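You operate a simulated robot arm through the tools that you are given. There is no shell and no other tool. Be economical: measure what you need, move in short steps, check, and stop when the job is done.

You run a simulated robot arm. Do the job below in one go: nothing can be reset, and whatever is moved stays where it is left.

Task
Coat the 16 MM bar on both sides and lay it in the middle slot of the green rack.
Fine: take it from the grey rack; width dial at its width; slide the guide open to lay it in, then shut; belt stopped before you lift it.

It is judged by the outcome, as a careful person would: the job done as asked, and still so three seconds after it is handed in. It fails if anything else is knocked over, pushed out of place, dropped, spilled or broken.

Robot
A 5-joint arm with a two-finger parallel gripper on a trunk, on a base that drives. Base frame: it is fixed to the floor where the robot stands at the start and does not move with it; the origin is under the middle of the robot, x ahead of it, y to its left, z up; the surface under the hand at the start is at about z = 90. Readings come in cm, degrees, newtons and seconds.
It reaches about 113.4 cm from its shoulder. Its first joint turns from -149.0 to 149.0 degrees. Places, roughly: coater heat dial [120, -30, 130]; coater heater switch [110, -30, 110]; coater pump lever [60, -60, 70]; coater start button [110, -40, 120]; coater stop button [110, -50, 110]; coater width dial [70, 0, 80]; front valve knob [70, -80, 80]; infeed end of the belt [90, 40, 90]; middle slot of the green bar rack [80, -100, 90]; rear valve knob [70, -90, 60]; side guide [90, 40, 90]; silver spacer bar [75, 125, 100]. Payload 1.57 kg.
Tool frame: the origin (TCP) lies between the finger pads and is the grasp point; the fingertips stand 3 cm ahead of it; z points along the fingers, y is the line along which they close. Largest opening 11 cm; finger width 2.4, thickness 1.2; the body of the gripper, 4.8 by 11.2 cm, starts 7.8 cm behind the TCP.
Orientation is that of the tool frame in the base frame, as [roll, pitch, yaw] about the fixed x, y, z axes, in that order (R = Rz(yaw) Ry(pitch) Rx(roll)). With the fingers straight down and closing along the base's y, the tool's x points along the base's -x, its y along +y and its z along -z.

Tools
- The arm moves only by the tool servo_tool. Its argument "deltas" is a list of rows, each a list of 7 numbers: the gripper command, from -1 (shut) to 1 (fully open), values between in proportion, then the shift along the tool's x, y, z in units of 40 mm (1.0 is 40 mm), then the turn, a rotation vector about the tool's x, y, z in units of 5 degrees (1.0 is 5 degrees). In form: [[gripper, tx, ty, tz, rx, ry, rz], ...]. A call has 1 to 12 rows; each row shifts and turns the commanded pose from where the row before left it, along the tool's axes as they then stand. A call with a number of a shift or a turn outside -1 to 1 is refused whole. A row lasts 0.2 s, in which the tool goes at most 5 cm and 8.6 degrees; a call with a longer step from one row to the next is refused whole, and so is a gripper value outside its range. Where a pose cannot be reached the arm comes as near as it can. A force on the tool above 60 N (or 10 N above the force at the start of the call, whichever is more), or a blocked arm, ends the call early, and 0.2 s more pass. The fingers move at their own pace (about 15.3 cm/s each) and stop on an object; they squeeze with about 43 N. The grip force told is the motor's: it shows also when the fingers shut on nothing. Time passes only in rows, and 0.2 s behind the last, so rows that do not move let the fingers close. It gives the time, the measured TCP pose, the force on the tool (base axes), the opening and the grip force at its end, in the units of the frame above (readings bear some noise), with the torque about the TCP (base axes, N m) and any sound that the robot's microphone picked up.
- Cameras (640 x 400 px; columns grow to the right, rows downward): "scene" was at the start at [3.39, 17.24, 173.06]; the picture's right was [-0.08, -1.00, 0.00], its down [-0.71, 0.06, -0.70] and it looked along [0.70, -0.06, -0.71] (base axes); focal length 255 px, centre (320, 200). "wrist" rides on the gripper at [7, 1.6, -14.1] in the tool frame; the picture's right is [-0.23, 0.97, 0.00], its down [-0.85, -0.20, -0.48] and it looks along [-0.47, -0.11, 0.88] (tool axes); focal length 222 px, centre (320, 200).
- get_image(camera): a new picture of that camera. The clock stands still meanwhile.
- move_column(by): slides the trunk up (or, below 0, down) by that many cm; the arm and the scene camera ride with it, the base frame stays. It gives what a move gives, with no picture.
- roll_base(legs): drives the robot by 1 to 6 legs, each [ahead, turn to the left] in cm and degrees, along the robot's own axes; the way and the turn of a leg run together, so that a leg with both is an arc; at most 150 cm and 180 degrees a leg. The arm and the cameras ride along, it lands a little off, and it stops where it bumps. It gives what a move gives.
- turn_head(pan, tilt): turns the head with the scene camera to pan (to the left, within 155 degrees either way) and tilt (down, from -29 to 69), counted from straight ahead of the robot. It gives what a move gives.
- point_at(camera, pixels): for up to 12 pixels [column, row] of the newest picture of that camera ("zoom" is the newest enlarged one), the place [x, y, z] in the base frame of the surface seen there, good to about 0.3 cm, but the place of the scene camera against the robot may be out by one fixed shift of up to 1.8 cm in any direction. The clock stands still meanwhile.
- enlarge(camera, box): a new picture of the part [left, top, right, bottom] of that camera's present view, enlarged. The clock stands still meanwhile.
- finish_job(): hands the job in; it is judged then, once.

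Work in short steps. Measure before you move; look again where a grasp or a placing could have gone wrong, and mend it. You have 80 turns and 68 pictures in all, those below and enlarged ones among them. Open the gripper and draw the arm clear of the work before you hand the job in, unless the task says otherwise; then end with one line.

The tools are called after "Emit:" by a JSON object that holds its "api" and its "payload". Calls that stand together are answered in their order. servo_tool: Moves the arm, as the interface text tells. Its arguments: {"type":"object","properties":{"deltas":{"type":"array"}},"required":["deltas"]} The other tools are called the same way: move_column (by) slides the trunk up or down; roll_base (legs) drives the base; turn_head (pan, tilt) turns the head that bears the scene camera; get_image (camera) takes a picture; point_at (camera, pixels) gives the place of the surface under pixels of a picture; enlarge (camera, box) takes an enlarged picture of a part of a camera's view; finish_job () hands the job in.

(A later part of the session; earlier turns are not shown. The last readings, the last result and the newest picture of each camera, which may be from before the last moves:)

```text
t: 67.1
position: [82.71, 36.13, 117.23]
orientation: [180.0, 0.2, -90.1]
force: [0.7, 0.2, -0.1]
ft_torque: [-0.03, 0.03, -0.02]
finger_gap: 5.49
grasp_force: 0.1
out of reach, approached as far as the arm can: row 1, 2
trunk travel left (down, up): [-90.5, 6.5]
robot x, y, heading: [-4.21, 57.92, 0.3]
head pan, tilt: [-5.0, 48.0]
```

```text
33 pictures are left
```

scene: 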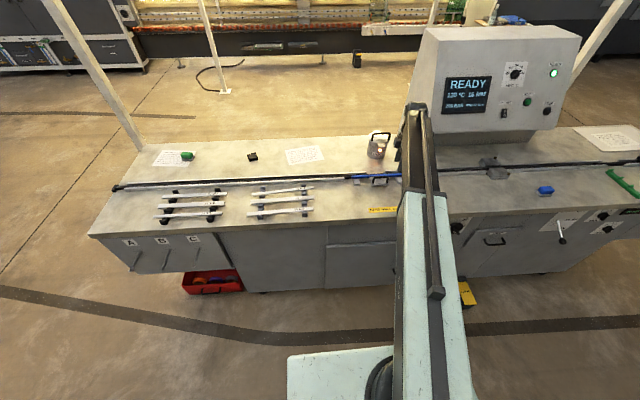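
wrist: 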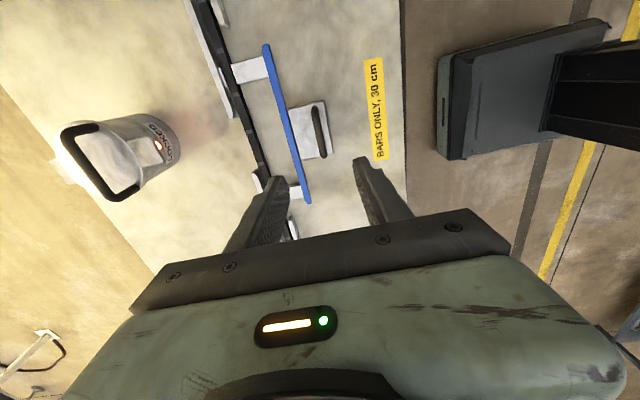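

The wrist height is evidently fixed to the trunk (z only via column). Now I measure belt channel and fences from this view.

Emit:
{"api": "enlarge", "payload": {"camera": "wrist", "box": [180, 0, 340, 200]}}

Emit:
{"api": "point_at", "payload": {"camera": "zoom", "pixels": [[130, 30], [155, 80], [165, 100], [195, 170], [225, 240], [155, 120], [183, 185], [200, 30], [240, 250], [250, 300], [150, 60], [235, 345]]}}

Emit:
{"api": "point_at", "payload": {"camera": "wrist", "pixels": [[266, 50], [306, 200], [240, 72], [293, 232], [318, 130], [308, 110]]}}

```text
2.00 times, centred on (260, 100) of wrist
```

zoom: 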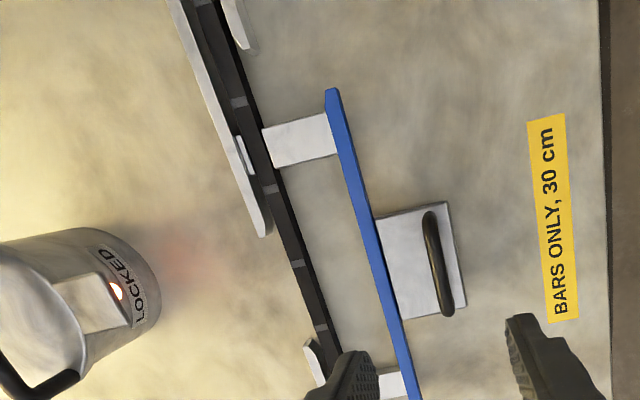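

```text
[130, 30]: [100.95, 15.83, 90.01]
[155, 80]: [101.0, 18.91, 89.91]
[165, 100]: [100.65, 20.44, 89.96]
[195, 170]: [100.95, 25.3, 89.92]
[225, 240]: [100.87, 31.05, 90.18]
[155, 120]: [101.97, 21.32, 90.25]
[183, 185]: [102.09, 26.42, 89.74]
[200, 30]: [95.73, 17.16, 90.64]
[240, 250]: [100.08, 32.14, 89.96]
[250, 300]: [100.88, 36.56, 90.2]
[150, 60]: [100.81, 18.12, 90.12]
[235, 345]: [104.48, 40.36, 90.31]
```

```text
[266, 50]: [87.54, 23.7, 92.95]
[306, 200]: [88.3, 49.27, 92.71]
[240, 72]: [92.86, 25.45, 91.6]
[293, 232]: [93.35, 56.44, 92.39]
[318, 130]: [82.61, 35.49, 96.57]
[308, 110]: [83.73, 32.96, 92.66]
```

Most pixels missed the channel; I re-measure across the belt at two y positions using the zoom picture's actual belt band.

Emit:
{"api": "point_at", "payload": {"camera": "zoom", "pixels": [[205, 62], [222, 62], [232, 62], [242, 140], [252, 140], [262, 140], [268, 190], [280, 190], [300, 270], [310, 270], [330, 335], [313, 350]]}}

Emit:
{"api": "point_at", "payload": {"camera": "zoom", "pixels": [[190, 40], [200, 60], [215, 100], [235, 150], [255, 200], [262, 225], [238, 30], [248, 45], [270, 165], [285, 205], [318, 292], [338, 105]]}}

```text
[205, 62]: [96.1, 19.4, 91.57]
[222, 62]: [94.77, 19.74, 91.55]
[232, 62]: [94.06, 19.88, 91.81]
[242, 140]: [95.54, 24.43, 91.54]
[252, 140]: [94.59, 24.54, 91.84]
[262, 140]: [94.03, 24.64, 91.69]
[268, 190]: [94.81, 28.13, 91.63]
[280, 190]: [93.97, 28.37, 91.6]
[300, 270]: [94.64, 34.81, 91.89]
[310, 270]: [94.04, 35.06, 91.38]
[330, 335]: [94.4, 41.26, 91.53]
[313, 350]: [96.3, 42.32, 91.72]
```

```text
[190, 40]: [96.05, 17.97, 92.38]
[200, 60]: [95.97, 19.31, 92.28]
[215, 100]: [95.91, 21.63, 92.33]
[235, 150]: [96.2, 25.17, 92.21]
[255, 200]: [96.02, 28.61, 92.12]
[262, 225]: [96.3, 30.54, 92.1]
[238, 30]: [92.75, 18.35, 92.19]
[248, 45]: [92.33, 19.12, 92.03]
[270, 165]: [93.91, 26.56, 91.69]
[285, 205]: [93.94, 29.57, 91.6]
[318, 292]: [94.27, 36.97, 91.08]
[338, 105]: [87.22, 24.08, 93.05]
```

Belt surface z≈91.6, x≈93.7–95.7, back fence face ≈95.7. Now I move toward the grey rack's 16 MM bar (y≈84) for a wrist view.

Emit:
{"api": "servo_tool", "payload": {"deltas": [[0, -1, -0.35, 0, 0, 0, 0], [0, -1, -0.35, 0, 0, 0, 0], [0, -1, 0, 0, 0, 0, 0], [0, -1, 0, 0, 0, 0, 0], [0, -1, 0, 0, 0, 0, 0], [0, -1, 0, 0, 0, 0, 0], [0, -1, 0, 0, 0, 0, 0], [0, -1, 0, 0, 0, 0, 0], [0, -1, 0, 0, 0, 0, 0], [0, -1, 0, 0, 0, 0, 0], [0, -1, 0, 0, 0, 0, 0], [0, -1, 0, 0, 0, 0, 0]]}}

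Emit:
{"api": "servo_tool", "payload": {"deltas": [[-0.27, -1, 0, 0, 0, 0, 0], [-0.27, 0, 0, 0, 0, 0, 0]]}}

Emit:
{"api": "get_image", "payload": {"camera": "wrist"}}

```text
t: 69.7
position: [85.24, 83.94, 117.24]
orientation: [180.0, 0.2, -89.9]
force: [0.6, -0.1, 0.6]
ft_torque: [-0.06, 0.0, 0.0]
finger_gap: 5.51
grasp_force: 0.1
trunk travel left (down, up): [-90.5, 6.5]
robot x, y, heading: [-4.25, 58.38, 0.2]
head pan, tilt: [-5.0, 48.0]
```

```text
t: 70.3
position: [85.25, 87.92, 117.22]
orientation: [-179.8, 0.0, -90.1]
force: [-0.6, -0.5, 0.1]
ft_torque: [0.01, 0.01, 0.0]
finger_gap: 4.01
grasp_force: 0.0
trunk travel left (down, up): [-90.5, 6.5]
robot x, y, heading: [-4.22, 57.4, 0.0]
head pan, tilt: [-5.0, 48.0]
```

```text
31 pictures are left
```

wrist: 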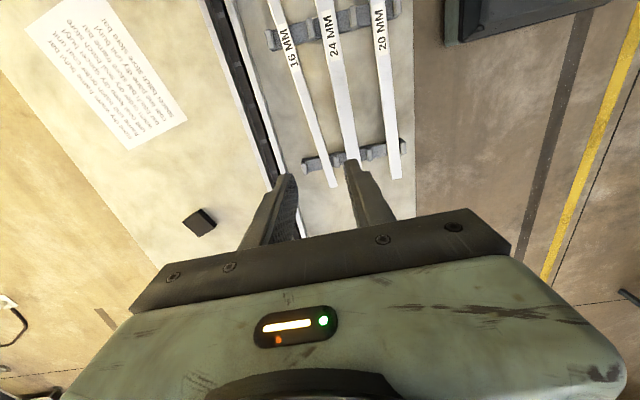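

The 16 MM bar runs from (272,0) to (333,186) in the wrist image. I measure it and the neighbours.

Emit:
{"api": "point_at", "payload": {"camera": "wrist", "pixels": [[275, 8], [287, 45], [300, 85], [315, 132], [326, 168], [331, 184], [335, 50], [345, 110], [350, 150], [272, 60], [265, 100], [310, 161]]}}

Emit:
{"api": "enlarge", "payload": {"camera": "wrist", "box": [220, 0, 420, 200]}}

```text
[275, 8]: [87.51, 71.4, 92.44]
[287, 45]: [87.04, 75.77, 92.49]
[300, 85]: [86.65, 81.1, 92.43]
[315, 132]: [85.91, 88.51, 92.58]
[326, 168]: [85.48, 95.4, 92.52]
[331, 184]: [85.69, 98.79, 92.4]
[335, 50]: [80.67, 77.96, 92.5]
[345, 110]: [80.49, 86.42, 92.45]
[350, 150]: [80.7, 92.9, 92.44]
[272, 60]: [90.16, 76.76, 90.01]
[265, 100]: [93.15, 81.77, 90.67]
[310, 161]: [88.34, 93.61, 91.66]
```

```text
2.00 times, centred on (320, 100) of wrist
```

zoom: 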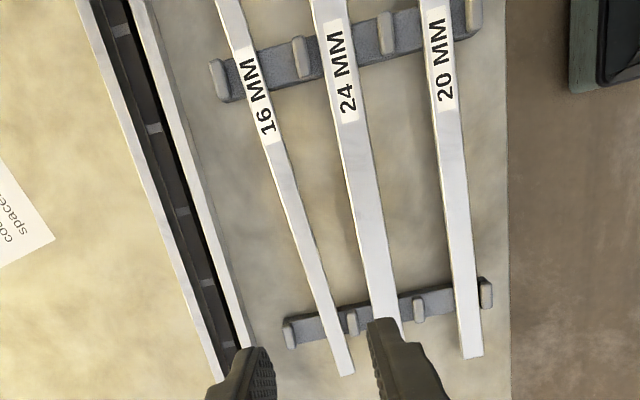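

16 MM bar: centre ≈(86.5, 84.3), top z 92.45, skewed ≈4.3°. I align above and lower most of the way.

Emit:
{"api": "servo_tool", "payload": {"deltas": [[-0.27, 0.9, -0.31, 0, 0, 0, -0.86], [-0.27, 0, 0, 0, 0, 0, 0], [-0.27, 0, 0, 0, 0, 0, 0]]}}

Emit:
{"api": "move_column", "payload": {"by": -19}}

Emit:
{"api": "get_image", "payload": {"camera": "wrist"}}

```text
t: 71.1
position: [86.57, 84.43, 117.19]
orientation: [-179.8, 0.2, -85.7]
force: [-0.2, -0.4, -1.0]
ft_torque: [0.02, 0.03, -0.01]
finger_gap: 4.0
grasp_force: 0.0
trunk travel left (down, up): [-90.5, 6.5]
robot x, y, heading: [-4.4, 57.47, 0.4]
head pan, tilt: [-5.0, 48.0]
```

```text
t: 73.2
position: [86.56, 84.38, 98.19]
orientation: [-179.9, 0.2, -85.7]
force: [0.1, -0.3, -0.4]
ft_torque: [0.0, 0.01, 0.0]
finger_gap: 4.02
grasp_force: 0.0
trunk travel left (down, up): [-71.5, 25.5]
robot x, y, heading: [-4.06, 57.61, 0.5]
head pan, tilt: [-5.0, 48.0]
```

```text
29 pictures are left
```

wrist: 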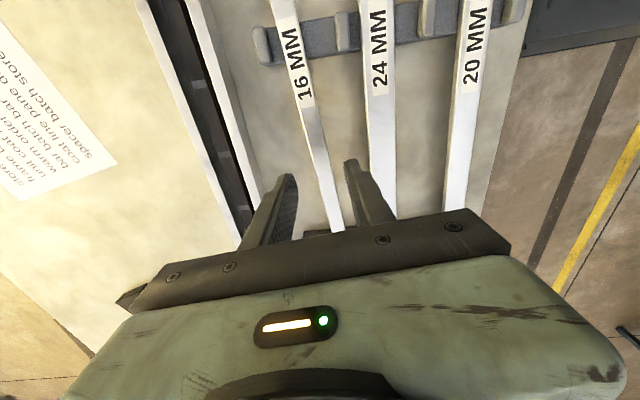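

The bar lies between the fingers. I lower 4.5 cm and close.

Emit:
{"api": "move_column", "payload": {"by": -4.5}}

Emit:
{"api": "servo_tool", "payload": {"deltas": [[-0.6, 0, 0, 0, 0, 0, 0], [-1, 0, 0, 0, 0, 0, 0], [-1, 0, 0, 0, 0, 0, 0]]}}

Emit:
{"api": "move_column", "payload": {"by": 12}}

Emit:
{"api": "get_image", "payload": {"camera": "wrist"}}

```text
t: 74.0
position: [86.46, 84.42, 93.63]
orientation: [-179.8, 0.1, -85.7]
force: [0.9, -0.4, 0.0]
ft_torque: [0.0, -0.04, 0.0]
finger_gap: 4.02
grasp_force: 0.1
trunk travel left (down, up): [-67.0, 30.0]
robot x, y, heading: [-3.87, 57.43, 0.3]
head pan, tilt: [-5.0, 48.0]
```

```text
t: 74.8
position: [86.5, 84.37, 93.74]
orientation: [-179.8, 0.2, -85.7]
force: [0.3, 0.1, 1.6]
ft_torque: [0.0, 0.0, -0.03]
finger_gap: 1.47
grasp_force: 30.1
trunk travel left (down, up): [-67.0, 30.0]
robot x, y, heading: [-4.04, 57.83, 0.1]
head pan, tilt: [-5.0, 48.0]
```

```text
t: 76.3
position: [86.57, 84.35, 105.58]
orientation: [-179.6, 0.1, -85.7]
force: [0.7, -0.3, 0.1]
ft_torque: [-0.03, 0.04, 0.02]
finger_gap: 0.0
grasp_force: 21.2
trunk travel left (down, up): [-79.0, 18.0]
robot x, y, heading: [-4.39, 57.81, 0.1]
head pan, tilt: [-5.0, 48.0]
```

```text
28 pictures are left
```

wrist: 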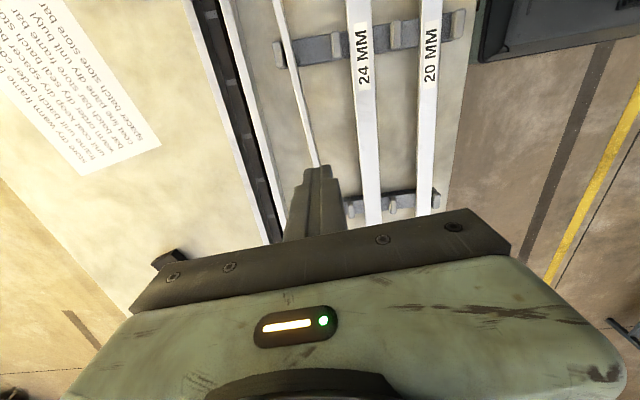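

The bar slipped out: grip was too shallow. The bar still lies in the rack but looks tilted on its side; I inspect.

Emit:
{"api": "enlarge", "payload": {"camera": "wrist", "box": [220, 0, 420, 180]}}

Emit:
{"api": "point_at", "payload": {"camera": "wrist", "pixels": [[275, 5], [282, 30], [293, 80], [304, 125], [315, 160]]}}

Emit:
{"api": "enlarge", "payload": {"camera": "scene", "box": [240, 175, 330, 225]}}

```text
2.22 times, centred on (320, 90) of wrist
```

zoom: 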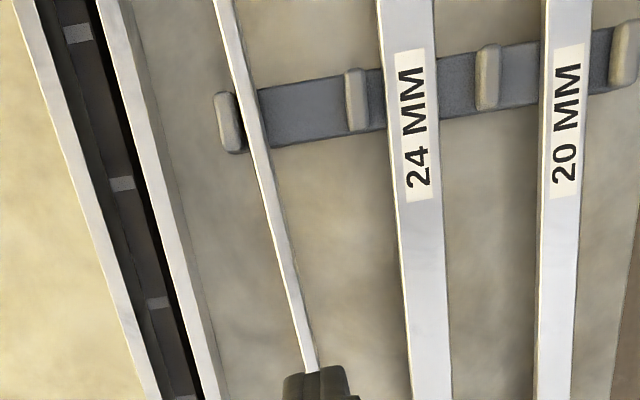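

```text
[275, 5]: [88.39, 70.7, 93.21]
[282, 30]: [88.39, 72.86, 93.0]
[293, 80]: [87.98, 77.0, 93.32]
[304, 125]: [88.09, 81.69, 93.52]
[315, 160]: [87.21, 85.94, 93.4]
```

```text
7.11 times, centred on (285, 200) of scene
```

zoom: 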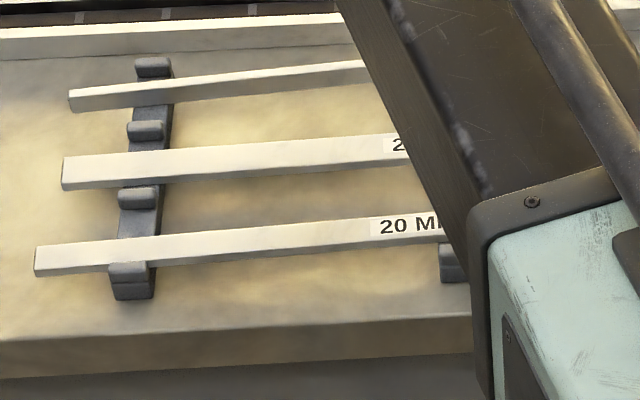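

The bar now stands on edge (top z 93.3, x≈87.8 at y 84), rolled toward +x. I'll straddle it with open fingers at tip z≈92.9 and push its top back toward −x to tip it flat again.

Emit:
{"api": "servo_tool", "payload": {"deltas": [[0, 0, 0, 0, 0, 0, 0], [0, 0, 0, 0, 0, 0, 0], [0, 0, 0, 0, 0, 0, 0]]}}

Emit:
{"api": "move_column", "payload": {"by": -9.7}}

Emit:
{"api": "servo_tool", "payload": {"deltas": [[0, 0, 0.1, 0, 0, 0, 0], [0, 0, 0.1, 0, 0, 0, 0], [0, 0, 0.1, 0, 0, 0, 0], [0, 0, 0.1, 0, 0, 0, 0], [0, 0, 0.1, 0, 0, 0, 0], [0, 0, 0, 0, 0, 0, 0]]}}

Emit:
{"api": "get_image", "payload": {"camera": "wrist"}}

```text
t: 77.2
position: [86.6, 84.35, 105.72]
orientation: [-179.9, 0.1, -85.7]
force: [-0.4, 0.2, -1.0]
ft_torque: [0.0, -0.01, -0.03]
finger_gap: 5.49
grasp_force: 0.1
trunk travel left (down, up): [-79.0, 18.0]
robot x, y, heading: [-3.95, 57.51, 0.1]
head pan, tilt: [-5.0, 48.0]
```

```text
t: 78.5
position: [86.58, 84.34, 96.04]
orientation: [-179.9, 0.2, -85.7]
force: [0.7, 0.1, 0.0]
ft_torque: [0.0, -0.01, 0.01]
finger_gap: 5.5
grasp_force: 0.0
trunk travel left (down, up): [-69.3, 27.7]
robot x, y, heading: [-4.31, 57.93, -0.0]
head pan, tilt: [-5.0, 48.0]
```

```text
t: 79.9
position: [84.61, 84.23, 95.99]
orientation: [-179.8, 0.2, -85.7]
force: [-0.4, 0.7, -0.1]
ft_torque: [0.0, -0.01, 0.01]
finger_gap: 5.51
grasp_force: 0.1
trunk travel left (down, up): [-69.3, 27.7]
robot x, y, heading: [-3.74, 57.37, 0.2]
head pan, tilt: [-5.0, 48.0]
```

```text
25 pictures are left
```

wrist: 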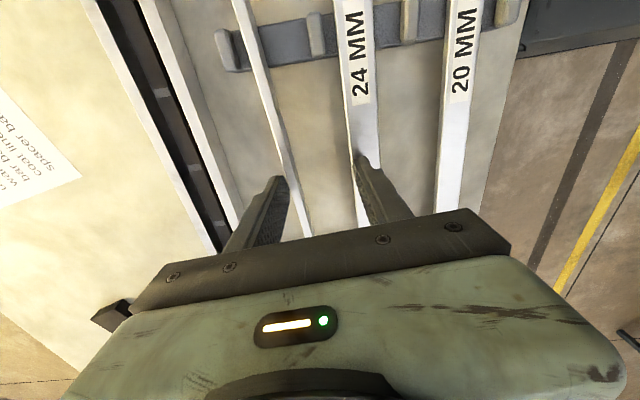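

The +x finger is just reaching the bar; I push on ~1.4 cm.

Emit:
{"api": "servo_tool", "payload": {"deltas": [[0, 0, 0.07, 0, 0, 0, 0], [0, 0, 0.07, 0, 0, 0, 0], [0, 0, 0.07, 0, 0, 0, 0], [0, 0, 0.07, 0, 0, 0, 0], [0, 0, 0, 0, 0, 0, 0]]}}

Emit:
{"api": "get_image", "payload": {"camera": "wrist"}}

```text
t: 81.1
position: [83.49, 84.13, 96.0]
orientation: [-179.8, 0.2, -85.7]
force: [-0.1, 0.1, 0.2]
ft_torque: [0.0, 0.01, 0.0]
finger_gap: 5.51
grasp_force: 0.0
trunk travel left (down, up): [-69.3, 27.7]
robot x, y, heading: [-3.89, 57.8, 0.3]
head pan, tilt: [-5.0, 48.0]
```

```text
24 pictures are left
```

wrist: 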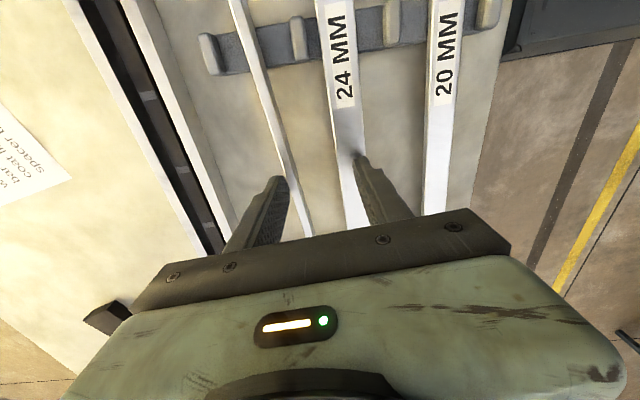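

Still upright but moved slightly; I measure its top.

Emit:
{"api": "point_at", "payload": {"camera": "wrist", "pixels": [[240, 15], [255, 60], [268, 105], [280, 150], [298, 200], [208, 50], [298, 40], [280, 45]]}}

Emit:
{"api": "servo_tool", "payload": {"deltas": [[0, 0, 0.07, 0, 0, 0, 0], [0, 0, 0.07, 0, 0, 0, 0], [0, 0, 0.07, 0, 0, 0, 0], [0, 0, 0, 0, 0, 0, 0]]}}

Emit:
{"api": "enlarge", "payload": {"camera": "wrist", "box": [190, 0, 420, 240]}}

```text
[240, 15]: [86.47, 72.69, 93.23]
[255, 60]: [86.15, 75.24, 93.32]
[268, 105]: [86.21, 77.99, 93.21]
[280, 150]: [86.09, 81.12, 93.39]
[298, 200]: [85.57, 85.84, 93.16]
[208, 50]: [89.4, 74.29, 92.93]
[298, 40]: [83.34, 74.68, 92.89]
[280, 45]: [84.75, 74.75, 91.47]
```

```text
t: 82.1
position: [82.52, 84.01, 95.95]
orientation: [-179.9, 0.2, -85.8]
force: [-0.4, -0.2, -0.4]
ft_torque: [0.03, -0.03, 0.0]
finger_gap: 5.51
grasp_force: 0.2
trunk travel left (down, up): [-69.3, 27.7]
robot x, y, heading: [-4.51, 57.91, 0.1]
head pan, tilt: [-5.0, 48.0]
```

```text
1.67 times, centred on (305, 120) of wrist
```

zoom: 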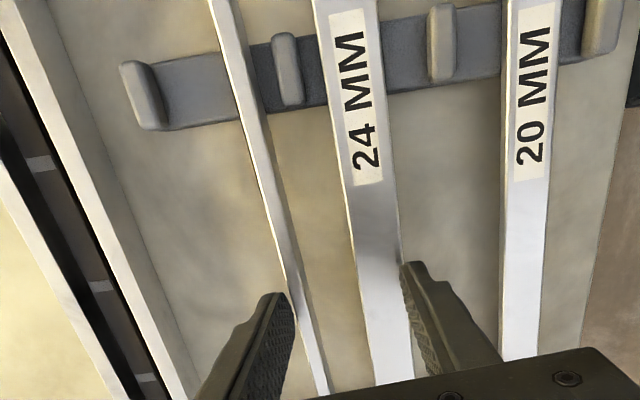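

The bar slides upright rather than tipping. New plan: grasp it firmly on edge, lift, tilt the tool, and set it down leaning so it falls flat. First measure it.

Emit:
{"api": "point_at", "payload": {"camera": "zoom", "pixels": [[228, 40], [243, 100], [262, 170], [288, 260], [318, 370], [350, 220], [345, 240], [275, 320]]}}

```text
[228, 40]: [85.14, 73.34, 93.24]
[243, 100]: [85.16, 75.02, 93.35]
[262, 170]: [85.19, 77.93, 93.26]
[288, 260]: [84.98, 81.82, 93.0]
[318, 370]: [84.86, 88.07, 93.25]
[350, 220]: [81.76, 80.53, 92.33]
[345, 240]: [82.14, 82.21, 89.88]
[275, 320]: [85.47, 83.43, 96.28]
```

Bar stands at x≈84.95 with ~1.5° skew; the 24 bar's edge is x≈82. I centre, narrow the gap to 2.4 cm, lower and grip.

Emit:
{"api": "servo_tool", "payload": {"deltas": [[0, 0, -0.32, 0, 0, 0, 0.5], [0, 0, -0.33, 0, 0, 0, 0], [-0.3, 0, 0, 0, 0, 0, 0], [-0.56, 0, 0, 0, 0, 0, 0], [-0.56, 0, 0, 0, 0, 0, 0]]}}

Emit:
{"api": "move_column", "payload": {"by": -2}}

Emit:
{"api": "servo_tool", "payload": {"deltas": [[-1, 0, 0, 0, 0, 0, 0], [-1, 0, 0, 0, 0, 0, 0], [-1, 0, 0, 0, 0, 0, 0]]}}

Emit:
{"api": "move_column", "payload": {"by": 3}}

Emit:
{"api": "enlarge", "payload": {"camera": "wrist", "box": [190, 0, 420, 240]}}

```text
t: 83.3
position: [85.23, 84.25, 96.01]
orientation: [-179.9, 0.2, -88.2]
force: [-0.3, 1.0, 0.6]
ft_torque: [0.02, -0.01, 0.01]
finger_gap: 2.43
grasp_force: 0.0
trunk travel left (down, up): [-69.3, 27.7]
robot x, y, heading: [-4.01, 57.53, 0.2]
head pan, tilt: [-5.0, 48.0]
```

```text
t: 83.9
position: [85.21, 84.26, 93.98]
orientation: [-179.9, 0.1, -88.1]
force: [-0.3, -0.2, -0.1]
ft_torque: [0.0, 0.02, 0.01]
finger_gap: 2.43
grasp_force: 0.2
trunk travel left (down, up): [-67.3, 29.7]
robot x, y, heading: [-4.07, 57.52, 0.4]
head pan, tilt: [-5.0, 48.0]
```

```text
t: 84.7
position: [85.19, 84.21, 93.92]
orientation: [-179.8, 0.2, -88.2]
force: [-0.1, 0.0, 0.1]
ft_torque: [-0.04, -0.02, -0.01]
finger_gap: 0.66
grasp_force: 26.3
trunk travel left (down, up): [-67.3, 29.7]
robot x, y, heading: [-4.27, 57.45, 0.2]
head pan, tilt: [-5.0, 48.0]
```

```text
t: 85.5
position: [85.22, 84.19, 96.94]
orientation: [-179.8, 0.2, -88.1]
force: [0.2, 0.3, 0.3]
ft_torque: [-0.02, 0.02, 0.0]
finger_gap: 0.67
grasp_force: 26.2
trunk travel left (down, up): [-70.3, 26.7]
robot x, y, heading: [-3.91, 57.45, 0.1]
head pan, tilt: [-5.0, 48.0]
```

```text
1.67 times, centred on (305, 120) of wrist
```

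zoom: 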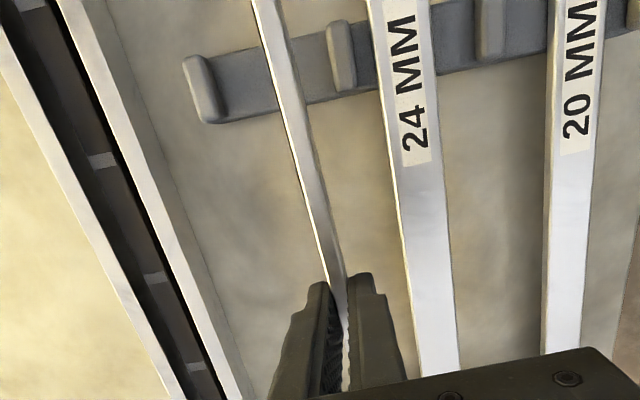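

The bar is held on edge, lifted 3 cm. I tilt the tool 35° (fingers toward +x), which also raises the TCP.

Emit:
{"api": "servo_tool", "payload": {"deltas": [[-1, 0, -0.3, 0, 0, 0, 0], [-1, 0, 0, 0, 1, 0, 0], [-1, 0, 0, 0, 1, 0, 0], [-1, 0, 0, 0, 1, 0, 0], [-1, 0, 0, 0, 1, 0, 0], [-1, 0, 0, 0, 1, 0, 0], [-1, 0, 0, 0, 1, 0, 0], [-1, 0, 0, 0, 1, 0, 0], [-1, 0, 0, 0, 0, 0, 0]]}}

Emit:
{"api": "get_image", "payload": {"camera": "wrist"}}

```text
t: 87.5
position: [86.4, 84.19, 101.34]
orientation: [-144.8, 0.2, -88.2]
force: [-0.4, -0.1, 0.2]
ft_torque: [-0.02, 0.01, -0.01]
finger_gap: 0.68
grasp_force: 26.0
out of reach, approached as far as the arm can: row 3, 4, 5, 6, 7, 8
trunk travel left (down, up): [-70.3, 26.7]
robot x, y, heading: [-3.94, 57.48, -0.1]
head pan, tilt: [-5.0, 48.0]
```

```text
21 pictures are left
```

wrist: 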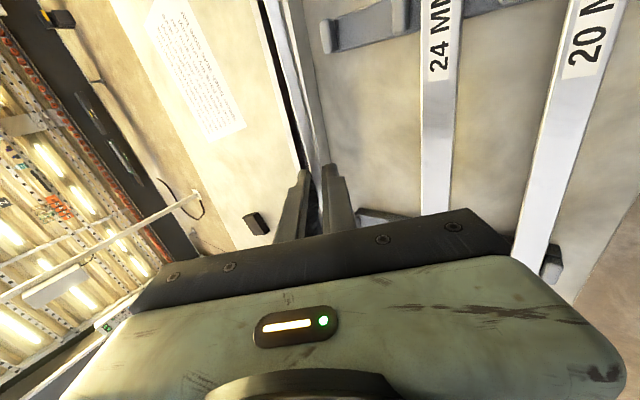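

Tilt worked; bar held in the fingers. Lower 7.2 cm to bring its lower edge just over the rack.

Emit:
{"api": "move_column", "payload": {"by": -7.2}}

Emit:
{"api": "servo_tool", "payload": {"deltas": [[-0.85, 0, 0, 0, 0, 0, 0], [-0.74, 0, 0, 0, 0, 0, 0], [-0.74, 0, 0, 0, 0, 0, 0]]}}

Emit:
{"api": "enlarge", "payload": {"camera": "wrist", "box": [190, 0, 480, 240]}}

```text
t: 88.6
position: [86.29, 84.12, 94.12]
orientation: [-144.7, 0.2, -88.2]
force: [0.0, 0.6, 0.0]
ft_torque: [-0.02, -0.02, -0.01]
finger_gap: 0.69
grasp_force: 25.9
trunk travel left (down, up): [-63.1, 33.9]
robot x, y, heading: [-3.93, 57.7, 0.3]
head pan, tilt: [-5.0, 48.0]
```

```text
t: 89.4
position: [86.32, 84.27, 94.11]
orientation: [-144.8, 0.2, -88.2]
force: [0.1, -0.5, -0.2]
ft_torque: [-0.03, -0.03, -0.01]
finger_gap: 1.41
grasp_force: 0.1
trunk travel left (down, up): [-63.1, 33.9]
robot x, y, heading: [-3.85, 57.54, 0.2]
head pan, tilt: [-5.0, 48.0]
```

```text
1.67 times, centred on (335, 120) of wrist
```

zoom: 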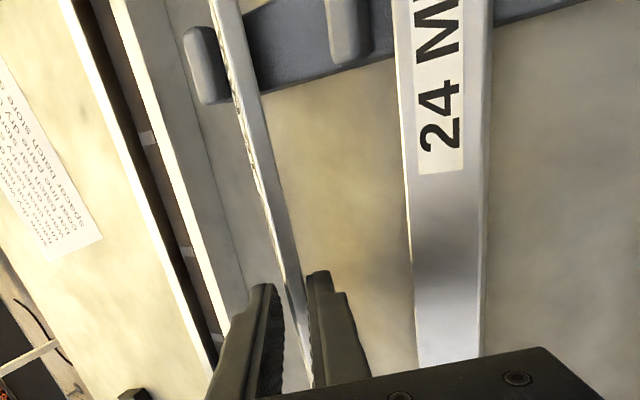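

The bar leans between the loosened fingers. I draw the tool −x so the lower finger withdraws and the bar drops flat.

Emit:
{"api": "servo_tool", "payload": {"deltas": [[-0.7, 0, 0.08, -0.057, 0, 0, 0], [-0.6, 0, 0.08, -0.057, 0, 0, 0], [-0.6, 0, 0.08, -0.057, 0, 0, 0], [-0.6, 0, 0.08, -0.057, 0, 0, 0], [-0.6, 0, 0.08, -0.057, 0, 0, 0], [-0.6, 0, 0, 0, 0, 0, 0]]}}

Emit:
{"api": "enlarge", "payload": {"camera": "wrist", "box": [190, 0, 480, 240]}}

```text
t: 90.8
position: [84.5, 84.22, 94.05]
orientation: [-144.9, 0.3, -88.2]
force: [-0.3, -0.4, 0.0]
ft_torque: [0.02, 0.0, 0.01]
finger_gap: 2.23
grasp_force: 0.2
trunk travel left (down, up): [-63.1, 33.9]
robot x, y, heading: [-4.58, 57.88, 0.5]
head pan, tilt: [-5.0, 48.0]
```

```text
1.67 times, centred on (335, 120) of wrist
```

zoom: 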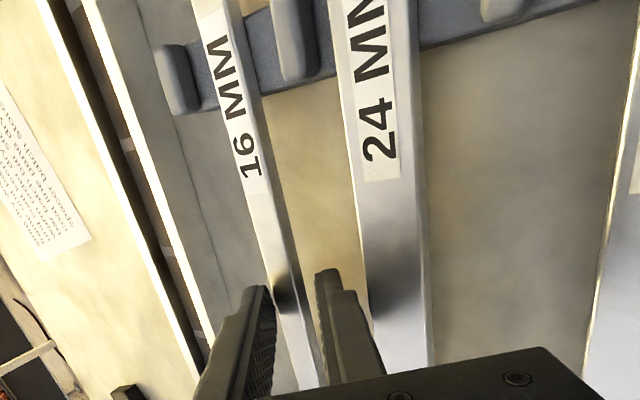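

The bar is flat with "16 MM" up. Before lifting I check the bar's place against the lower finger.

Emit:
{"api": "point_at", "payload": {"camera": "zoom", "pixels": [[215, 30], [270, 220], [283, 220], [290, 240], [297, 330], [318, 370], [325, 290]]}}

```text
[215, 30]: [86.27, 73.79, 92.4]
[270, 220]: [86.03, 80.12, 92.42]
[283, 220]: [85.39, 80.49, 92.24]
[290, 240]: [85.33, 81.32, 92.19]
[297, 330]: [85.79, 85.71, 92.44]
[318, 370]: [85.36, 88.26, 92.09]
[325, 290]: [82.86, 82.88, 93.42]
```

The lower fingertip may overlap the bar edge by a few mm, so I back off 0.5 cm in −x, then raise, straighten the tool and re-measure.

Emit:
{"api": "servo_tool", "payload": {"deltas": [[-0.6, 0, 0.05, -0.036, 0, 0, 0], [-0.57, 0, 0.05, -0.036, 0, 0, 0], [-0.57, 0, 0, 0, 0, 0, 0]]}}

Emit:
{"api": "move_column", "payload": {"by": 10}}

Emit:
{"api": "servo_tool", "payload": {"deltas": [[-0.4, 0, 0, 0, -1, 0, 0], [-0.4, 0, 0, 0, -1, 0, 0], [-0.4, 0, 0, 0, -1, 0, 0], [-0.4, 0, 0, 0, -1, 0, 0], [-0.4, 0, 0, 0, -1, 0, 0], [-0.4, 0, 0, 0, -1, 0, 0], [-0.4, 0, 0, 0, -1, 0, 0], [-0.4, 0, 0, 0, 0, 0, 0]]}}

Emit:
{"api": "get_image", "payload": {"camera": "wrist"}}

```text
t: 91.6
position: [84.0, 84.09, 94.07]
orientation: [-144.8, 0.2, -88.1]
force: [-0.2, 0.2, 0.0]
ft_torque: [0.01, -0.01, 0.0]
finger_gap: 2.38
grasp_force: 0.1
trunk travel left (down, up): [-63.1, 33.9]
robot x, y, heading: [-4.29, 57.77, 0.3]
head pan, tilt: [-5.0, 48.0]
```

```text
t: 92.9
position: [83.93, 84.14, 104.26]
orientation: [-144.9, 0.2, -88.1]
force: [-0.8, -0.4, 0.5]
ft_torque: [-0.01, 0.02, -0.01]
finger_gap: 2.36
grasp_force: 0.1
trunk travel left (down, up): [-73.1, 23.9]
robot x, y, heading: [-4.04, 57.58, 0.3]
head pan, tilt: [-5.0, 48.0]
```

```text
t: 94.7
position: [83.99, 84.16, 99.74]
orientation: [-179.9, 0.2, -88.3]
force: [-0.8, 0.5, 0.6]
ft_torque: [-0.01, 0.01, 0.0]
finger_gap: 3.29
grasp_force: 0.0
out of reach, approached as far as the arm can: row 1, 2, 3, 4, 5, 6
trunk travel left (down, up): [-73.1, 23.9]
robot x, y, heading: [-3.77, 57.72, 0.2]
head pan, tilt: [-5.0, 48.0]
```

```text
18 pictures are left
```

wrist: 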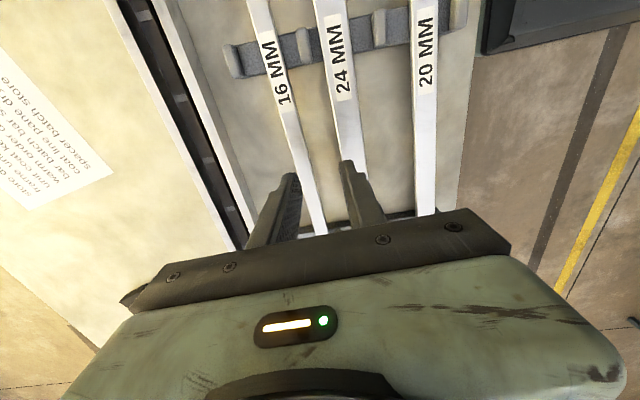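

The bar lies flat, from (258,0) to (320,232). I measure its centre line.

Emit:
{"api": "point_at", "payload": {"camera": "wrist", "pixels": [[263, 20], [274, 60], [290, 110], [303, 155], [312, 190], [319, 225], [336, 130], [328, 120]]}}

```text
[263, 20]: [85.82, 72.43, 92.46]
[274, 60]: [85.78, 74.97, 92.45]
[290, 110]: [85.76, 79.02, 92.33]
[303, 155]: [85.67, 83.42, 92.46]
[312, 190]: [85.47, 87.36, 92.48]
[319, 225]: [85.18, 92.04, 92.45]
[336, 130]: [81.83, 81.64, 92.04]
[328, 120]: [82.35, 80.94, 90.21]
```

Bar centre x≈85.6 at y 84.2. I centre, lower deeper this time (tips at 90.25), grip, and lift just 1.5 cm to check.

Emit:
{"api": "servo_tool", "payload": {"deltas": [[-0.4, 0, -0.4, 0, 0, 0, 0], [-0.4, 0, 0, 0, 0, 0, 0]]}}

Emit:
{"api": "move_column", "payload": {"by": -6.5}}

Emit:
{"api": "servo_tool", "payload": {"deltas": [[-0.6, 0, 0, 0, 0, 0, 0], [-0.75, 0, 0, 0, 0, 0, 0], [-1, 0, 0, 0, 0, 0, 0], [-1, 0, 0, 0, 0, 0, 0], [-1, 0, 0, 0, 0, 0, 0]]}}

Emit:
{"api": "move_column", "payload": {"by": 1.5}}

```text
t: 95.3
position: [85.62, 84.23, 99.75]
orientation: [-179.9, 0.2, -88.2]
force: [-0.3, -0.5, 0.1]
ft_torque: [0.01, -0.01, -0.02]
finger_gap: 3.32
grasp_force: 0.0
trunk travel left (down, up): [-73.1, 23.9]
robot x, y, heading: [-4.07, 57.89, -0.0]
head pan, tilt: [-5.0, 48.0]
```

```text
t: 96.3
position: [85.46, 84.25, 93.37]
orientation: [-179.9, 0.3, -88.2]
force: [-0.1, 0.7, -0.3]
ft_torque: [0.01, 0.01, 0.01]
finger_gap: 3.3
grasp_force: 0.1
trunk travel left (down, up): [-66.6, 30.4]
robot x, y, heading: [-3.78, 57.94, 0.1]
head pan, tilt: [-5.0, 48.0]
```

```text
t: 97.5
position: [85.5, 84.15, 93.16]
orientation: [-179.8, 0.1, -88.2]
force: [-1.3, -0.6, 0.9]
ft_torque: [-0.02, 0.0, 0.0]
finger_gap: 1.48
grasp_force: 30.7
trunk travel left (down, up): [-66.6, 30.4]
robot x, y, heading: [-4.19, 57.26, 0.1]
head pan, tilt: [-5.0, 48.0]
```

```text
t: 98.2
position: [85.6, 84.09, 94.69]
orientation: [-179.7, 0.2, -88.2]
force: [0.7, -0.7, 0.2]
ft_torque: [0.0, -0.02, -0.01]
finger_gap: 1.47
grasp_force: 30.9
trunk travel left (down, up): [-68.1, 28.9]
robot x, y, heading: [-3.94, 57.52, 0.3]
head pan, tilt: [-5.0, 48.0]
```

Gap stays 1.47: held. I raise further and check with a picture.

Emit:
{"api": "move_column", "payload": {"by": 9}}

Emit:
{"api": "get_image", "payload": {"camera": "wrist"}}

```text
t: 99.4
position: [85.5, 84.24, 103.8]
orientation: [-179.8, 0.2, -88.3]
force: [0.5, 1.0, 0.3]
ft_torque: [0.01, 0.03, 0.0]
finger_gap: 1.46
grasp_force: 30.6
trunk travel left (down, up): [-77.1, 19.9]
robot x, y, heading: [-4.29, 57.51, 0.6]
head pan, tilt: [-5.0, 48.0]
```

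```text
17 pictures are left
```

wrist: 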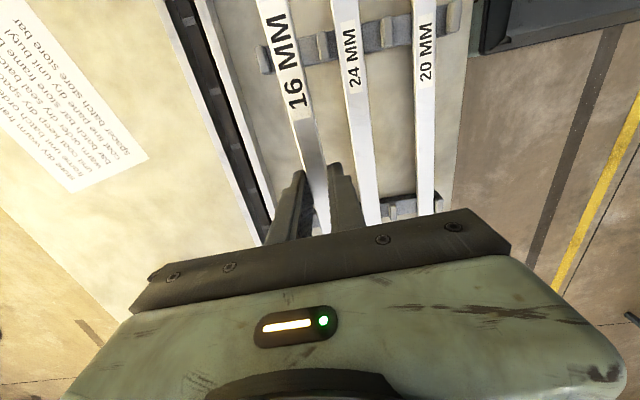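

Held flat. I carry it toward the infeed, squared with the belt, stopping at y≈46 to view the belt ahead of placing.

Emit:
{"api": "servo_tool", "payload": {"deltas": [[-1, 0.5, 0, 0, 0, 0, 0.36], [-1, 0.9, -0.2, 0, 0, 0, 0], [-1, 1, -0.25, 0, 0, 0, 0], [-1, 1, -0.25, 0, 0, 0, 0], [-1, 1, -0.25, 0, 0, 0, 0], [-1, 1, -0.25, 0, 0, 0, 0], [-1, 1, -0.25, 0, 0, 0, 0], [-1, 1, -0.25, 0, 0, 0, 0], [-1, 1, 0, 0, 0, 0, 0], [-1, 0.9, 0, 0, 0, 0, 0], [-1, 0, 0, 0, 0, 0, 0]]}}

Emit:
{"api": "enlarge", "payload": {"camera": "wrist", "box": [180, 0, 400, 200]}}

```text
t: 101.8
position: [90.17, 47.07, 103.77]
orientation: [-179.5, 0.2, -90.0]
force: [0.2, -0.8, -0.7]
ft_torque: [0.0, -0.02, 0.01]
finger_gap: 1.46
grasp_force: 30.6
out of reach, approached as far as the arm can: row 7, 8, 10
trunk travel left (down, up): [-77.1, 19.9]
robot x, y, heading: [-4.16, 57.7, 0.2]
head pan, tilt: [-5.0, 48.0]
```

```text
2.00 times, centred on (290, 100) of wrist
```

zoom: 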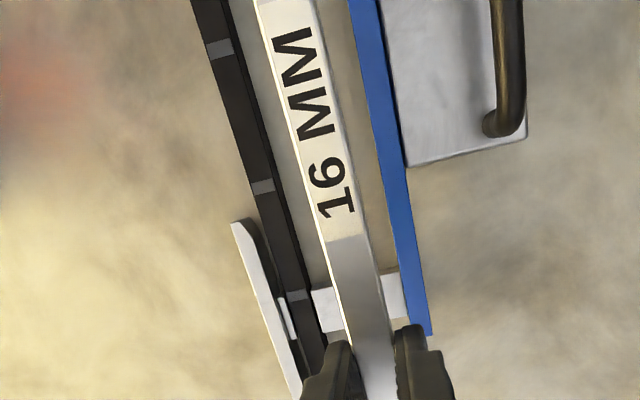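

The arm is at full stretch (x=90.2), so the base must go ahead ~6 cm. Meanwhile I measure across the belt in this zoom.

Emit:
{"api": "point_at", "payload": {"camera": "zoom", "pixels": [[210, 100], [220, 100], [232, 100], [240, 100], [248, 100], [255, 100], [258, 190], [270, 190], [280, 190], [290, 190], [300, 190], [246, 230]]}}

Emit:
{"api": "roll_base", "payload": {"legs": [[6, 0]]}}

```text
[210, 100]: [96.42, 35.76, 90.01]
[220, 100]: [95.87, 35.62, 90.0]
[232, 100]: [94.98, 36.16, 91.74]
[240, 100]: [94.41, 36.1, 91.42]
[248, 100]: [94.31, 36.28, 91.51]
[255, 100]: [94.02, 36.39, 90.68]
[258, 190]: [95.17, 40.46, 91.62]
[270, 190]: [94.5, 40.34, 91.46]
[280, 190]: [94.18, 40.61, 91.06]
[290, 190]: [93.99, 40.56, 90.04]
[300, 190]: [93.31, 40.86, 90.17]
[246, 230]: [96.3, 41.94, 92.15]
```

```text
t: 102.8
position: [96.14, 47.07, 103.63]
orientation: [-179.6, 0.1, -90.0]
force: [0.2, -0.5, 0.0]
ft_torque: [0.0, -0.01, -0.01]
finger_gap: 1.47
grasp_force: 30.6
trunk travel left (down, up): [-77.1, 19.9]
robot x, y, heading: [1.89, 57.6, 0.4]
head pan, tilt: [-5.0, 48.0]
```

Belt top spans x≈94.1–95.4, z 91.6 (table at its sides). I move the bar over (94.75, 35.8).

Emit:
{"api": "servo_tool", "payload": {"deltas": [[-1, 0.7, 0.12, 0, -0.08, 0, 0], [-1, 0.7, 0.12, 0, 0, 0, 0], [-1, 0.7, 0.11, 0, 0, 0, 0], [-1, 0.72, 0, 0, 0, 0, 0], [-1, 0, 0, 0, 0, 0, 0]]}}

Emit:
{"api": "move_column", "payload": {"by": -8}}

Emit:
{"api": "get_image", "payload": {"camera": "wrist"}}

```text
t: 104.0
position: [94.04, 36.29, 103.82]
orientation: [-179.8, 0.2, -90.2]
force: [0.8, 0.1, -0.5]
ft_torque: [0.03, 0.0, -0.02]
finger_gap: 1.44
grasp_force: 30.6
out of reach, approached as far as the arm can: row 4
trunk travel left (down, up): [-77.1, 19.9]
robot x, y, heading: [1.91, 57.63, 0.2]
head pan, tilt: [-5.0, 48.0]
```

```text
t: 105.2
position: [93.94, 36.19, 95.8]
orientation: [-179.9, 0.1, -90.1]
force: [-0.4, -0.2, 0.5]
ft_torque: [-0.02, 0.0, 0.02]
finger_gap: 1.45
grasp_force: 30.6
trunk travel left (down, up): [-69.1, 27.9]
robot x, y, heading: [1.75, 57.77, -0.0]
head pan, tilt: [-5.0, 48.0]
```

```text
15 pictures are left
```

wrist: 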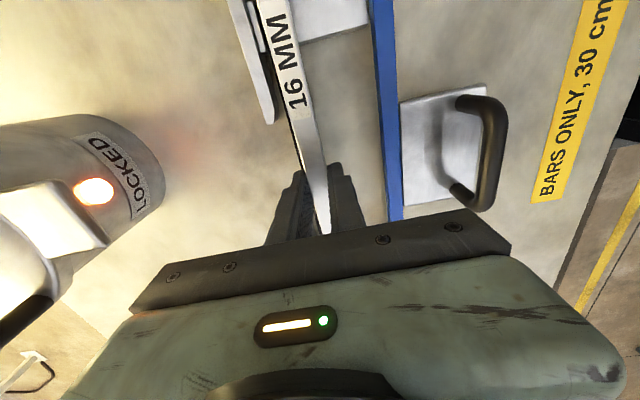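

Again at the reach limit (x=94.0), so I drive 2.5 cm further ahead and then trim x.

Emit:
{"api": "roll_base", "payload": {"legs": [[2.5, 0]]}}

```text
t: 106.0
position: [96.52, 36.18, 95.76]
orientation: [-180.0, 0.1, -90.1]
force: [0.5, -0.8, 0.1]
ft_torque: [-0.03, -0.05, 0.02]
finger_gap: 1.45
grasp_force: 30.4
trunk travel left (down, up): [-69.1, 27.9]
robot x, y, heading: [4.65, 57.68, 0.1]
head pan, tilt: [-5.0, 48.0]
```

I trim to x=94.75, y=35.9 and then look at alignment with the belt.

Emit:
{"api": "servo_tool", "payload": {"deltas": [[-1, 0.04, 0.22, 0, 0, 0, 0], [-1, 0.04, 0.22, 0, 0, 0, 0], [-1, 0, 0, 0, 0, 0, 0]]}}

Emit:
{"api": "enlarge", "payload": {"camera": "wrist", "box": [200, 0, 420, 200]}}

Emit:
{"api": "point_at", "payload": {"camera": "zoom", "pixels": [[200, 60], [215, 100], [230, 150], [240, 200], [250, 100], [262, 150], [270, 200], [290, 250], [300, 300]]}}

```text
t: 106.8
position: [94.84, 35.82, 95.79]
orientation: [-180.0, 0.1, -90.1]
force: [-0.1, -0.1, -0.2]
ft_torque: [-0.03, -0.02, 0.01]
finger_gap: 1.46
grasp_force: 30.3
trunk travel left (down, up): [-69.1, 27.9]
robot x, y, heading: [4.8, 57.7, 0.2]
head pan, tilt: [-5.0, 48.0]
```

```text
2.00 times, centred on (310, 100) of wrist
```

zoom: 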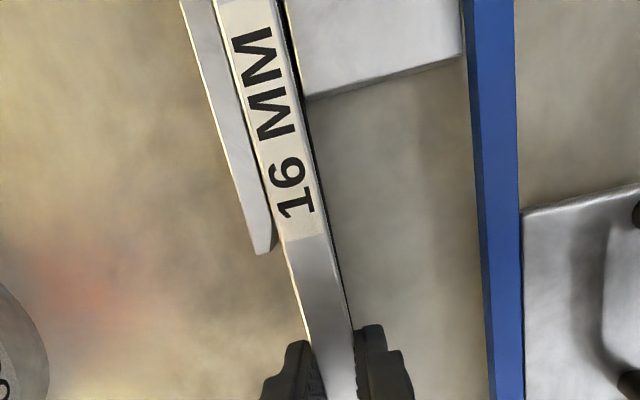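

```text
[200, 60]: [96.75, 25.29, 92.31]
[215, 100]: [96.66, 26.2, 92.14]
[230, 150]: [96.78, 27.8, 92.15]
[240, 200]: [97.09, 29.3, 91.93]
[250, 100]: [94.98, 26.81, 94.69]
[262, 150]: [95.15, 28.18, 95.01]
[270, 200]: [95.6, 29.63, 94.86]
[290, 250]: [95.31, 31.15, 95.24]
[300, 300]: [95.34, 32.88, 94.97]
```

Aligned. I lower 2.5 cm, then open the fingers gently.

Emit:
{"api": "move_column", "payload": {"by": -2.4}}

Emit:
{"api": "servo_tool", "payload": {"deltas": [[-0.7, 0, 0, 0, 0, 0, 0], [-0.5, 0, 0, 0, 0, 0, 0], [-0.4, 0, 0, 0, 0, 0, 0], [-0.4, 0, 0, 0, 0, 0, 0]]}}

Emit:
{"api": "move_column", "payload": {"by": 18}}

Emit:
{"api": "get_image", "payload": {"camera": "wrist"}}

```text
t: 107.3
position: [94.75, 35.89, 94.66]
orientation: [-179.0, 0.0, -90.1]
force: [-5.4, 2.5, 45.5]
ft_torque: [0.1, -0.22, 0.06]
finger_gap: 1.46
grasp_force: 30.5
trunk travel left (down, up): [-67.4, 29.6]
robot x, y, heading: [4.64, 57.7, 0.1]
head pan, tilt: [-5.0, 48.0]
stopped: the force on the tool passed its limit at 86 N (the readings are from after the stop); the commanded pose is now the measured one
```

```text
t: 108.3
position: [94.75, 35.94, 94.63]
orientation: [-179.0, -0.1, -90.1]
force: [-19.7, 4.4, 39.0]
ft_torque: [0.16, 0.26, -0.02]
finger_gap: 1.61
grasp_force: 0.1
trunk travel left (down, up): [-67.4, 29.6]
robot x, y, heading: [4.56, 58.04, 0.3]
head pan, tilt: [-5.0, 48.0]
```

```text
t: 110.3
position: [95.06, 35.85, 112.12]
orientation: [-179.2, 0.0, -90.1]
force: [-0.3, -0.6, -0.2]
ft_torque: [0.03, -0.01, 0.01]
finger_gap: 3.32
grasp_force: 0.2
trunk travel left (down, up): [-85.4, 11.6]
robot x, y, heading: [4.57, 57.78, 0.3]
head pan, tilt: [-5.0, 48.0]
```

```text
13 pictures are left
```

wrist: 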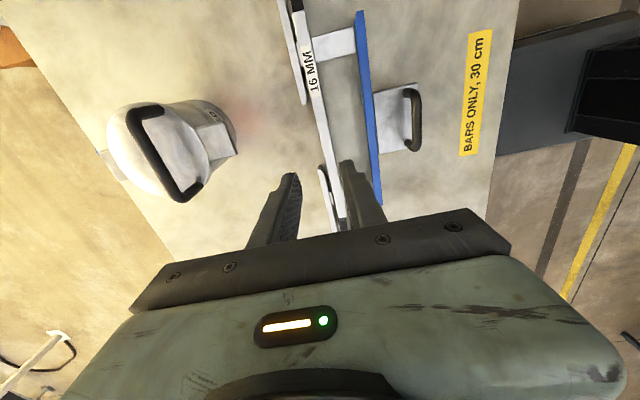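

A fingertip apparently touched the belt edge and the bar was let go ~1 cm up. I check where it lies.

Emit:
{"api": "enlarge", "payload": {"camera": "wrist", "box": [250, 0, 400, 235]}}

Emit:
{"api": "point_at", "payload": {"camera": "wrist", "pixels": [[302, 30], [312, 75], [320, 110], [327, 145], [337, 190], [342, 215], [305, 95], [318, 110], [323, 108], [326, 180], [345, 45], [300, 85]]}}

```text
1.70 times, centred on (325, 118) of wrist
```

zoom: 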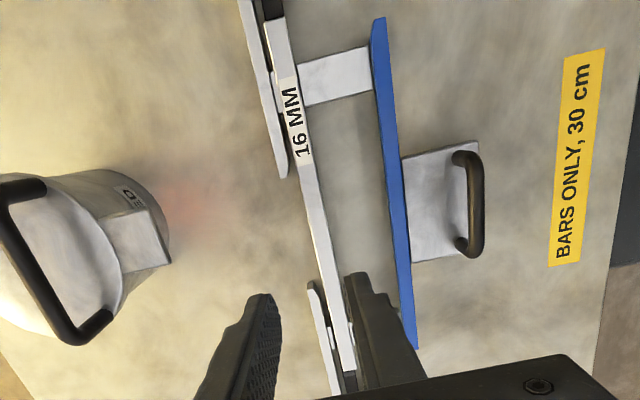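

```text
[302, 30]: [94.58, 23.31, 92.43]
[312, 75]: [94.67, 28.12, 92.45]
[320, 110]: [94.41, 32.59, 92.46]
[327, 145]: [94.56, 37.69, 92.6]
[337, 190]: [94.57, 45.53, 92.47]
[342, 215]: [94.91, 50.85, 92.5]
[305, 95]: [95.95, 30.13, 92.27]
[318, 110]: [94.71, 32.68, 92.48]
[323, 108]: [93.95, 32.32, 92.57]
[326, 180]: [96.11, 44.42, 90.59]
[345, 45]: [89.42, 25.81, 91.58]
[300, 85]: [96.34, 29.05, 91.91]
```

Bar lies flat on the belt, x≈94.6, y≈21–51. Now I go to the guide handle (82.6, 36.2) to shut it.

Emit:
{"api": "servo_tool", "payload": {"deltas": [[0, -0.05, 0.8, 0, -0.16, 0, 0], [0, -0.05, 0.8, 0, 0, 0, 0], [0, 0, 0.8, 0, 0, 0, 0], [0, 0, 0.7, 0, 0, 0, 0], [0, 0, 0, 0, 0, 0, 0]]}}

Emit:
{"api": "point_at", "payload": {"camera": "wrist", "pixels": [[410, 92], [415, 120], [414, 148]]}}

Emit:
{"api": "move_column", "payload": {"by": -9}}

```text
t: 111.5
position: [82.88, 36.35, 112.01]
orientation: [179.9, 0.0, -90.2]
force: [0.4, 0.1, 0.3]
ft_torque: [-0.01, 0.01, -0.02]
finger_gap: 5.49
grasp_force: 0.1
trunk travel left (down, up): [-85.4, 11.6]
robot x, y, heading: [4.83, 57.74, 0.2]
head pan, tilt: [-5.0, 48.0]
```

```text
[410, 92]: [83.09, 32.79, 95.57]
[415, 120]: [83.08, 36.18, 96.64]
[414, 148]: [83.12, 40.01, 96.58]
```

```text
t: 112.8
position: [82.9, 36.53, 103.08]
orientation: [-180.0, 0.0, -90.1]
force: [0.5, 0.4, -0.1]
ft_torque: [0.0, 0.01, 0.01]
finger_gap: 5.5
grasp_force: 0.1
trunk travel left (down, up): [-76.4, 20.6]
robot x, y, heading: [4.7, 57.9, 0.0]
head pan, tilt: [-5.0, 48.0]
```

Handle at x≈83.1. I lower, grip and push the guide toward the belt, the last bit slowly.

Emit:
{"api": "move_column", "payload": {"by": -5.9}}

Emit:
{"api": "servo_tool", "payload": {"deltas": [[-0.6, 0, 0, 0, 0, 0, 0], [-1, 0, 0, 0, 0, 0, 0], [-1, 0, 0, 0, 0, 0, 0]]}}

Emit:
{"api": "servo_tool", "payload": {"deltas": [[-1, 0, -0.25, 0, 0, 0, 0], [-1, 0, -0.25, 0, 0, 0, 0], [-1, 0, -0.25, 0, 0, 0, 0], [-1, 0, -0.15, 0, 0, 0, 0], [-1, 0, -0.1, 0, 0, 0, 0], [-1, 0, -0.1, 0, 0, 0, 0], [-1, 0, -0.05, 0, 0, 0, 0], [-1, 0, 0, 0, 0, 0, 0]]}}

Emit:
{"api": "get_image", "payload": {"camera": "wrist"}}

```text
t: 113.8
position: [82.89, 36.33, 97.08]
orientation: [180.0, 0.0, -90.2]
force: [0.2, 0.0, 0.2]
ft_torque: [-0.02, 0.03, 0.01]
finger_gap: 5.51
grasp_force: 0.1
trunk travel left (down, up): [-70.5, 26.5]
robot x, y, heading: [4.43, 57.48, 0.1]
head pan, tilt: [-5.0, 48.0]
```

```text
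t: 114.5
position: [82.89, 36.33, 97.16]
orientation: [180.0, -0.1, -90.2]
force: [-2.1, -0.1, -1.1]
ft_torque: [0.01, 0.04, -0.46]
finger_gap: 1.13
grasp_force: 29.1
trunk travel left (down, up): [-70.5, 26.5]
robot x, y, heading: [4.89, 57.96, 0.4]
head pan, tilt: [-5.0, 48.0]
```

```text
t: 116.3
position: [87.37, 36.23, 97.34]
orientation: [180.0, 0.0, -90.1]
force: [2.1, -18.5, 6.3]
ft_torque: [-0.6, -0.02, -0.45]
finger_gap: 1.14
grasp_force: 28.8
trunk travel left (down, up): [-70.5, 26.5]
robot x, y, heading: [4.19, 57.89, 0.1]
head pan, tilt: [-5.0, 48.0]
```

```text
11 pictures are left
```

wrist: 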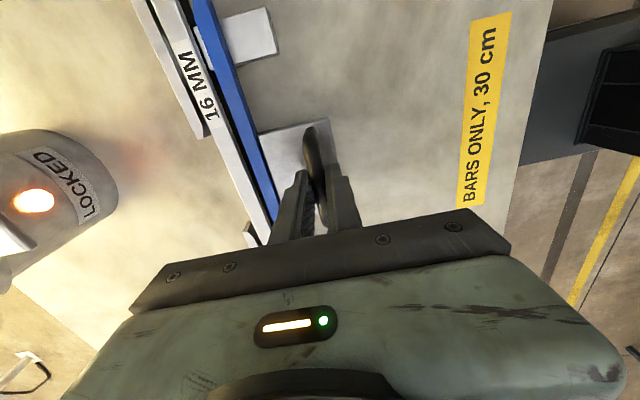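

The guide is nearly against the bar (TCP 87.37 vs 87.6 when shut). I push slightly more until it stops.

Emit:
{"api": "servo_tool", "payload": {"deltas": [[-1, 0, -0.05, 0, 0, 0, 0], [-1, 0, -0.05, 0, 0, 0, 0], [-1, 0, -0.05, 0, 0, 0, 0], [-1, 0, 0, 0, 0, 0, 0]]}}

Emit:
{"api": "point_at", "payload": {"camera": "wrist", "pixels": [[207, 30], [230, 90], [255, 160], [190, 45], [215, 100], [245, 180]]}}

```text
t: 117.3
position: [87.78, 36.36, 97.2]
orientation: [179.8, 0.1, -90.2]
force: [-23.9, -10.6, -15.0]
ft_torque: [-0.2, 0.24, -0.45]
finger_gap: 1.14
grasp_force: 28.5
trunk travel left (down, up): [-70.5, 26.5]
robot x, y, heading: [4.62, 57.48, 0.1]
head pan, tilt: [-5.0, 48.0]
```

```text
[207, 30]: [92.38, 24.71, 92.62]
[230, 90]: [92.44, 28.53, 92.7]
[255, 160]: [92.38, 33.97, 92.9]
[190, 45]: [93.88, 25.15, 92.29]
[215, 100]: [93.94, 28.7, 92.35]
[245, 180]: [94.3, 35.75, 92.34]
```

Guide is shut against the bar (−24 N resistance). I release, raise, back off and turn right to drive toward the control panel.

Emit:
{"api": "servo_tool", "payload": {"deltas": [[-0.4, 0, 0, 0, 0, 0, 0], [0, 0, 0, 0, 0, 0, 0]]}}

Emit:
{"api": "move_column", "payload": {"by": 16}}

Emit:
{"api": "roll_base", "payload": {"legs": [[-38, 0], [0, -90]]}}

```text
t: 118.0
position: [88.14, 36.48, 97.15]
orientation: [180.0, 0.0, -90.0]
force: [0.4, -1.3, 0.2]
ft_torque: [0.0, 0.0, -0.02]
finger_gap: 5.47
grasp_force: 0.0
trunk travel left (down, up): [-70.5, 26.5]
robot x, y, heading: [4.74, 57.58, 0.5]
head pan, tilt: [-5.0, 48.0]
```

```text
t: 119.8
position: [88.02, 36.35, 113.15]
orientation: [-180.0, 0.0, -90.1]
force: [-0.4, 0.4, -0.5]
ft_torque: [0.02, 0.03, 0.0]
finger_gap: 5.51
grasp_force: 0.0
trunk travel left (down, up): [-86.5, 10.5]
robot x, y, heading: [4.52, 57.73, 0.0]
head pan, tilt: [-5.0, 48.0]
```

```text
t: 126.0
position: [-53.56, -26.38, 113.14]
orientation: [-180.0, 0.1, -179.4]
force: [-0.6, 0.3, 0.8]
ft_torque: [-0.02, -0.01, 0.03]
finger_gap: 5.51
grasp_force: 0.0
trunk travel left (down, up): [-86.5, 10.5]
robot x, y, heading: [-30.18, 57.59, -88.2]
head pan, tilt: [-5.0, 48.0]
```

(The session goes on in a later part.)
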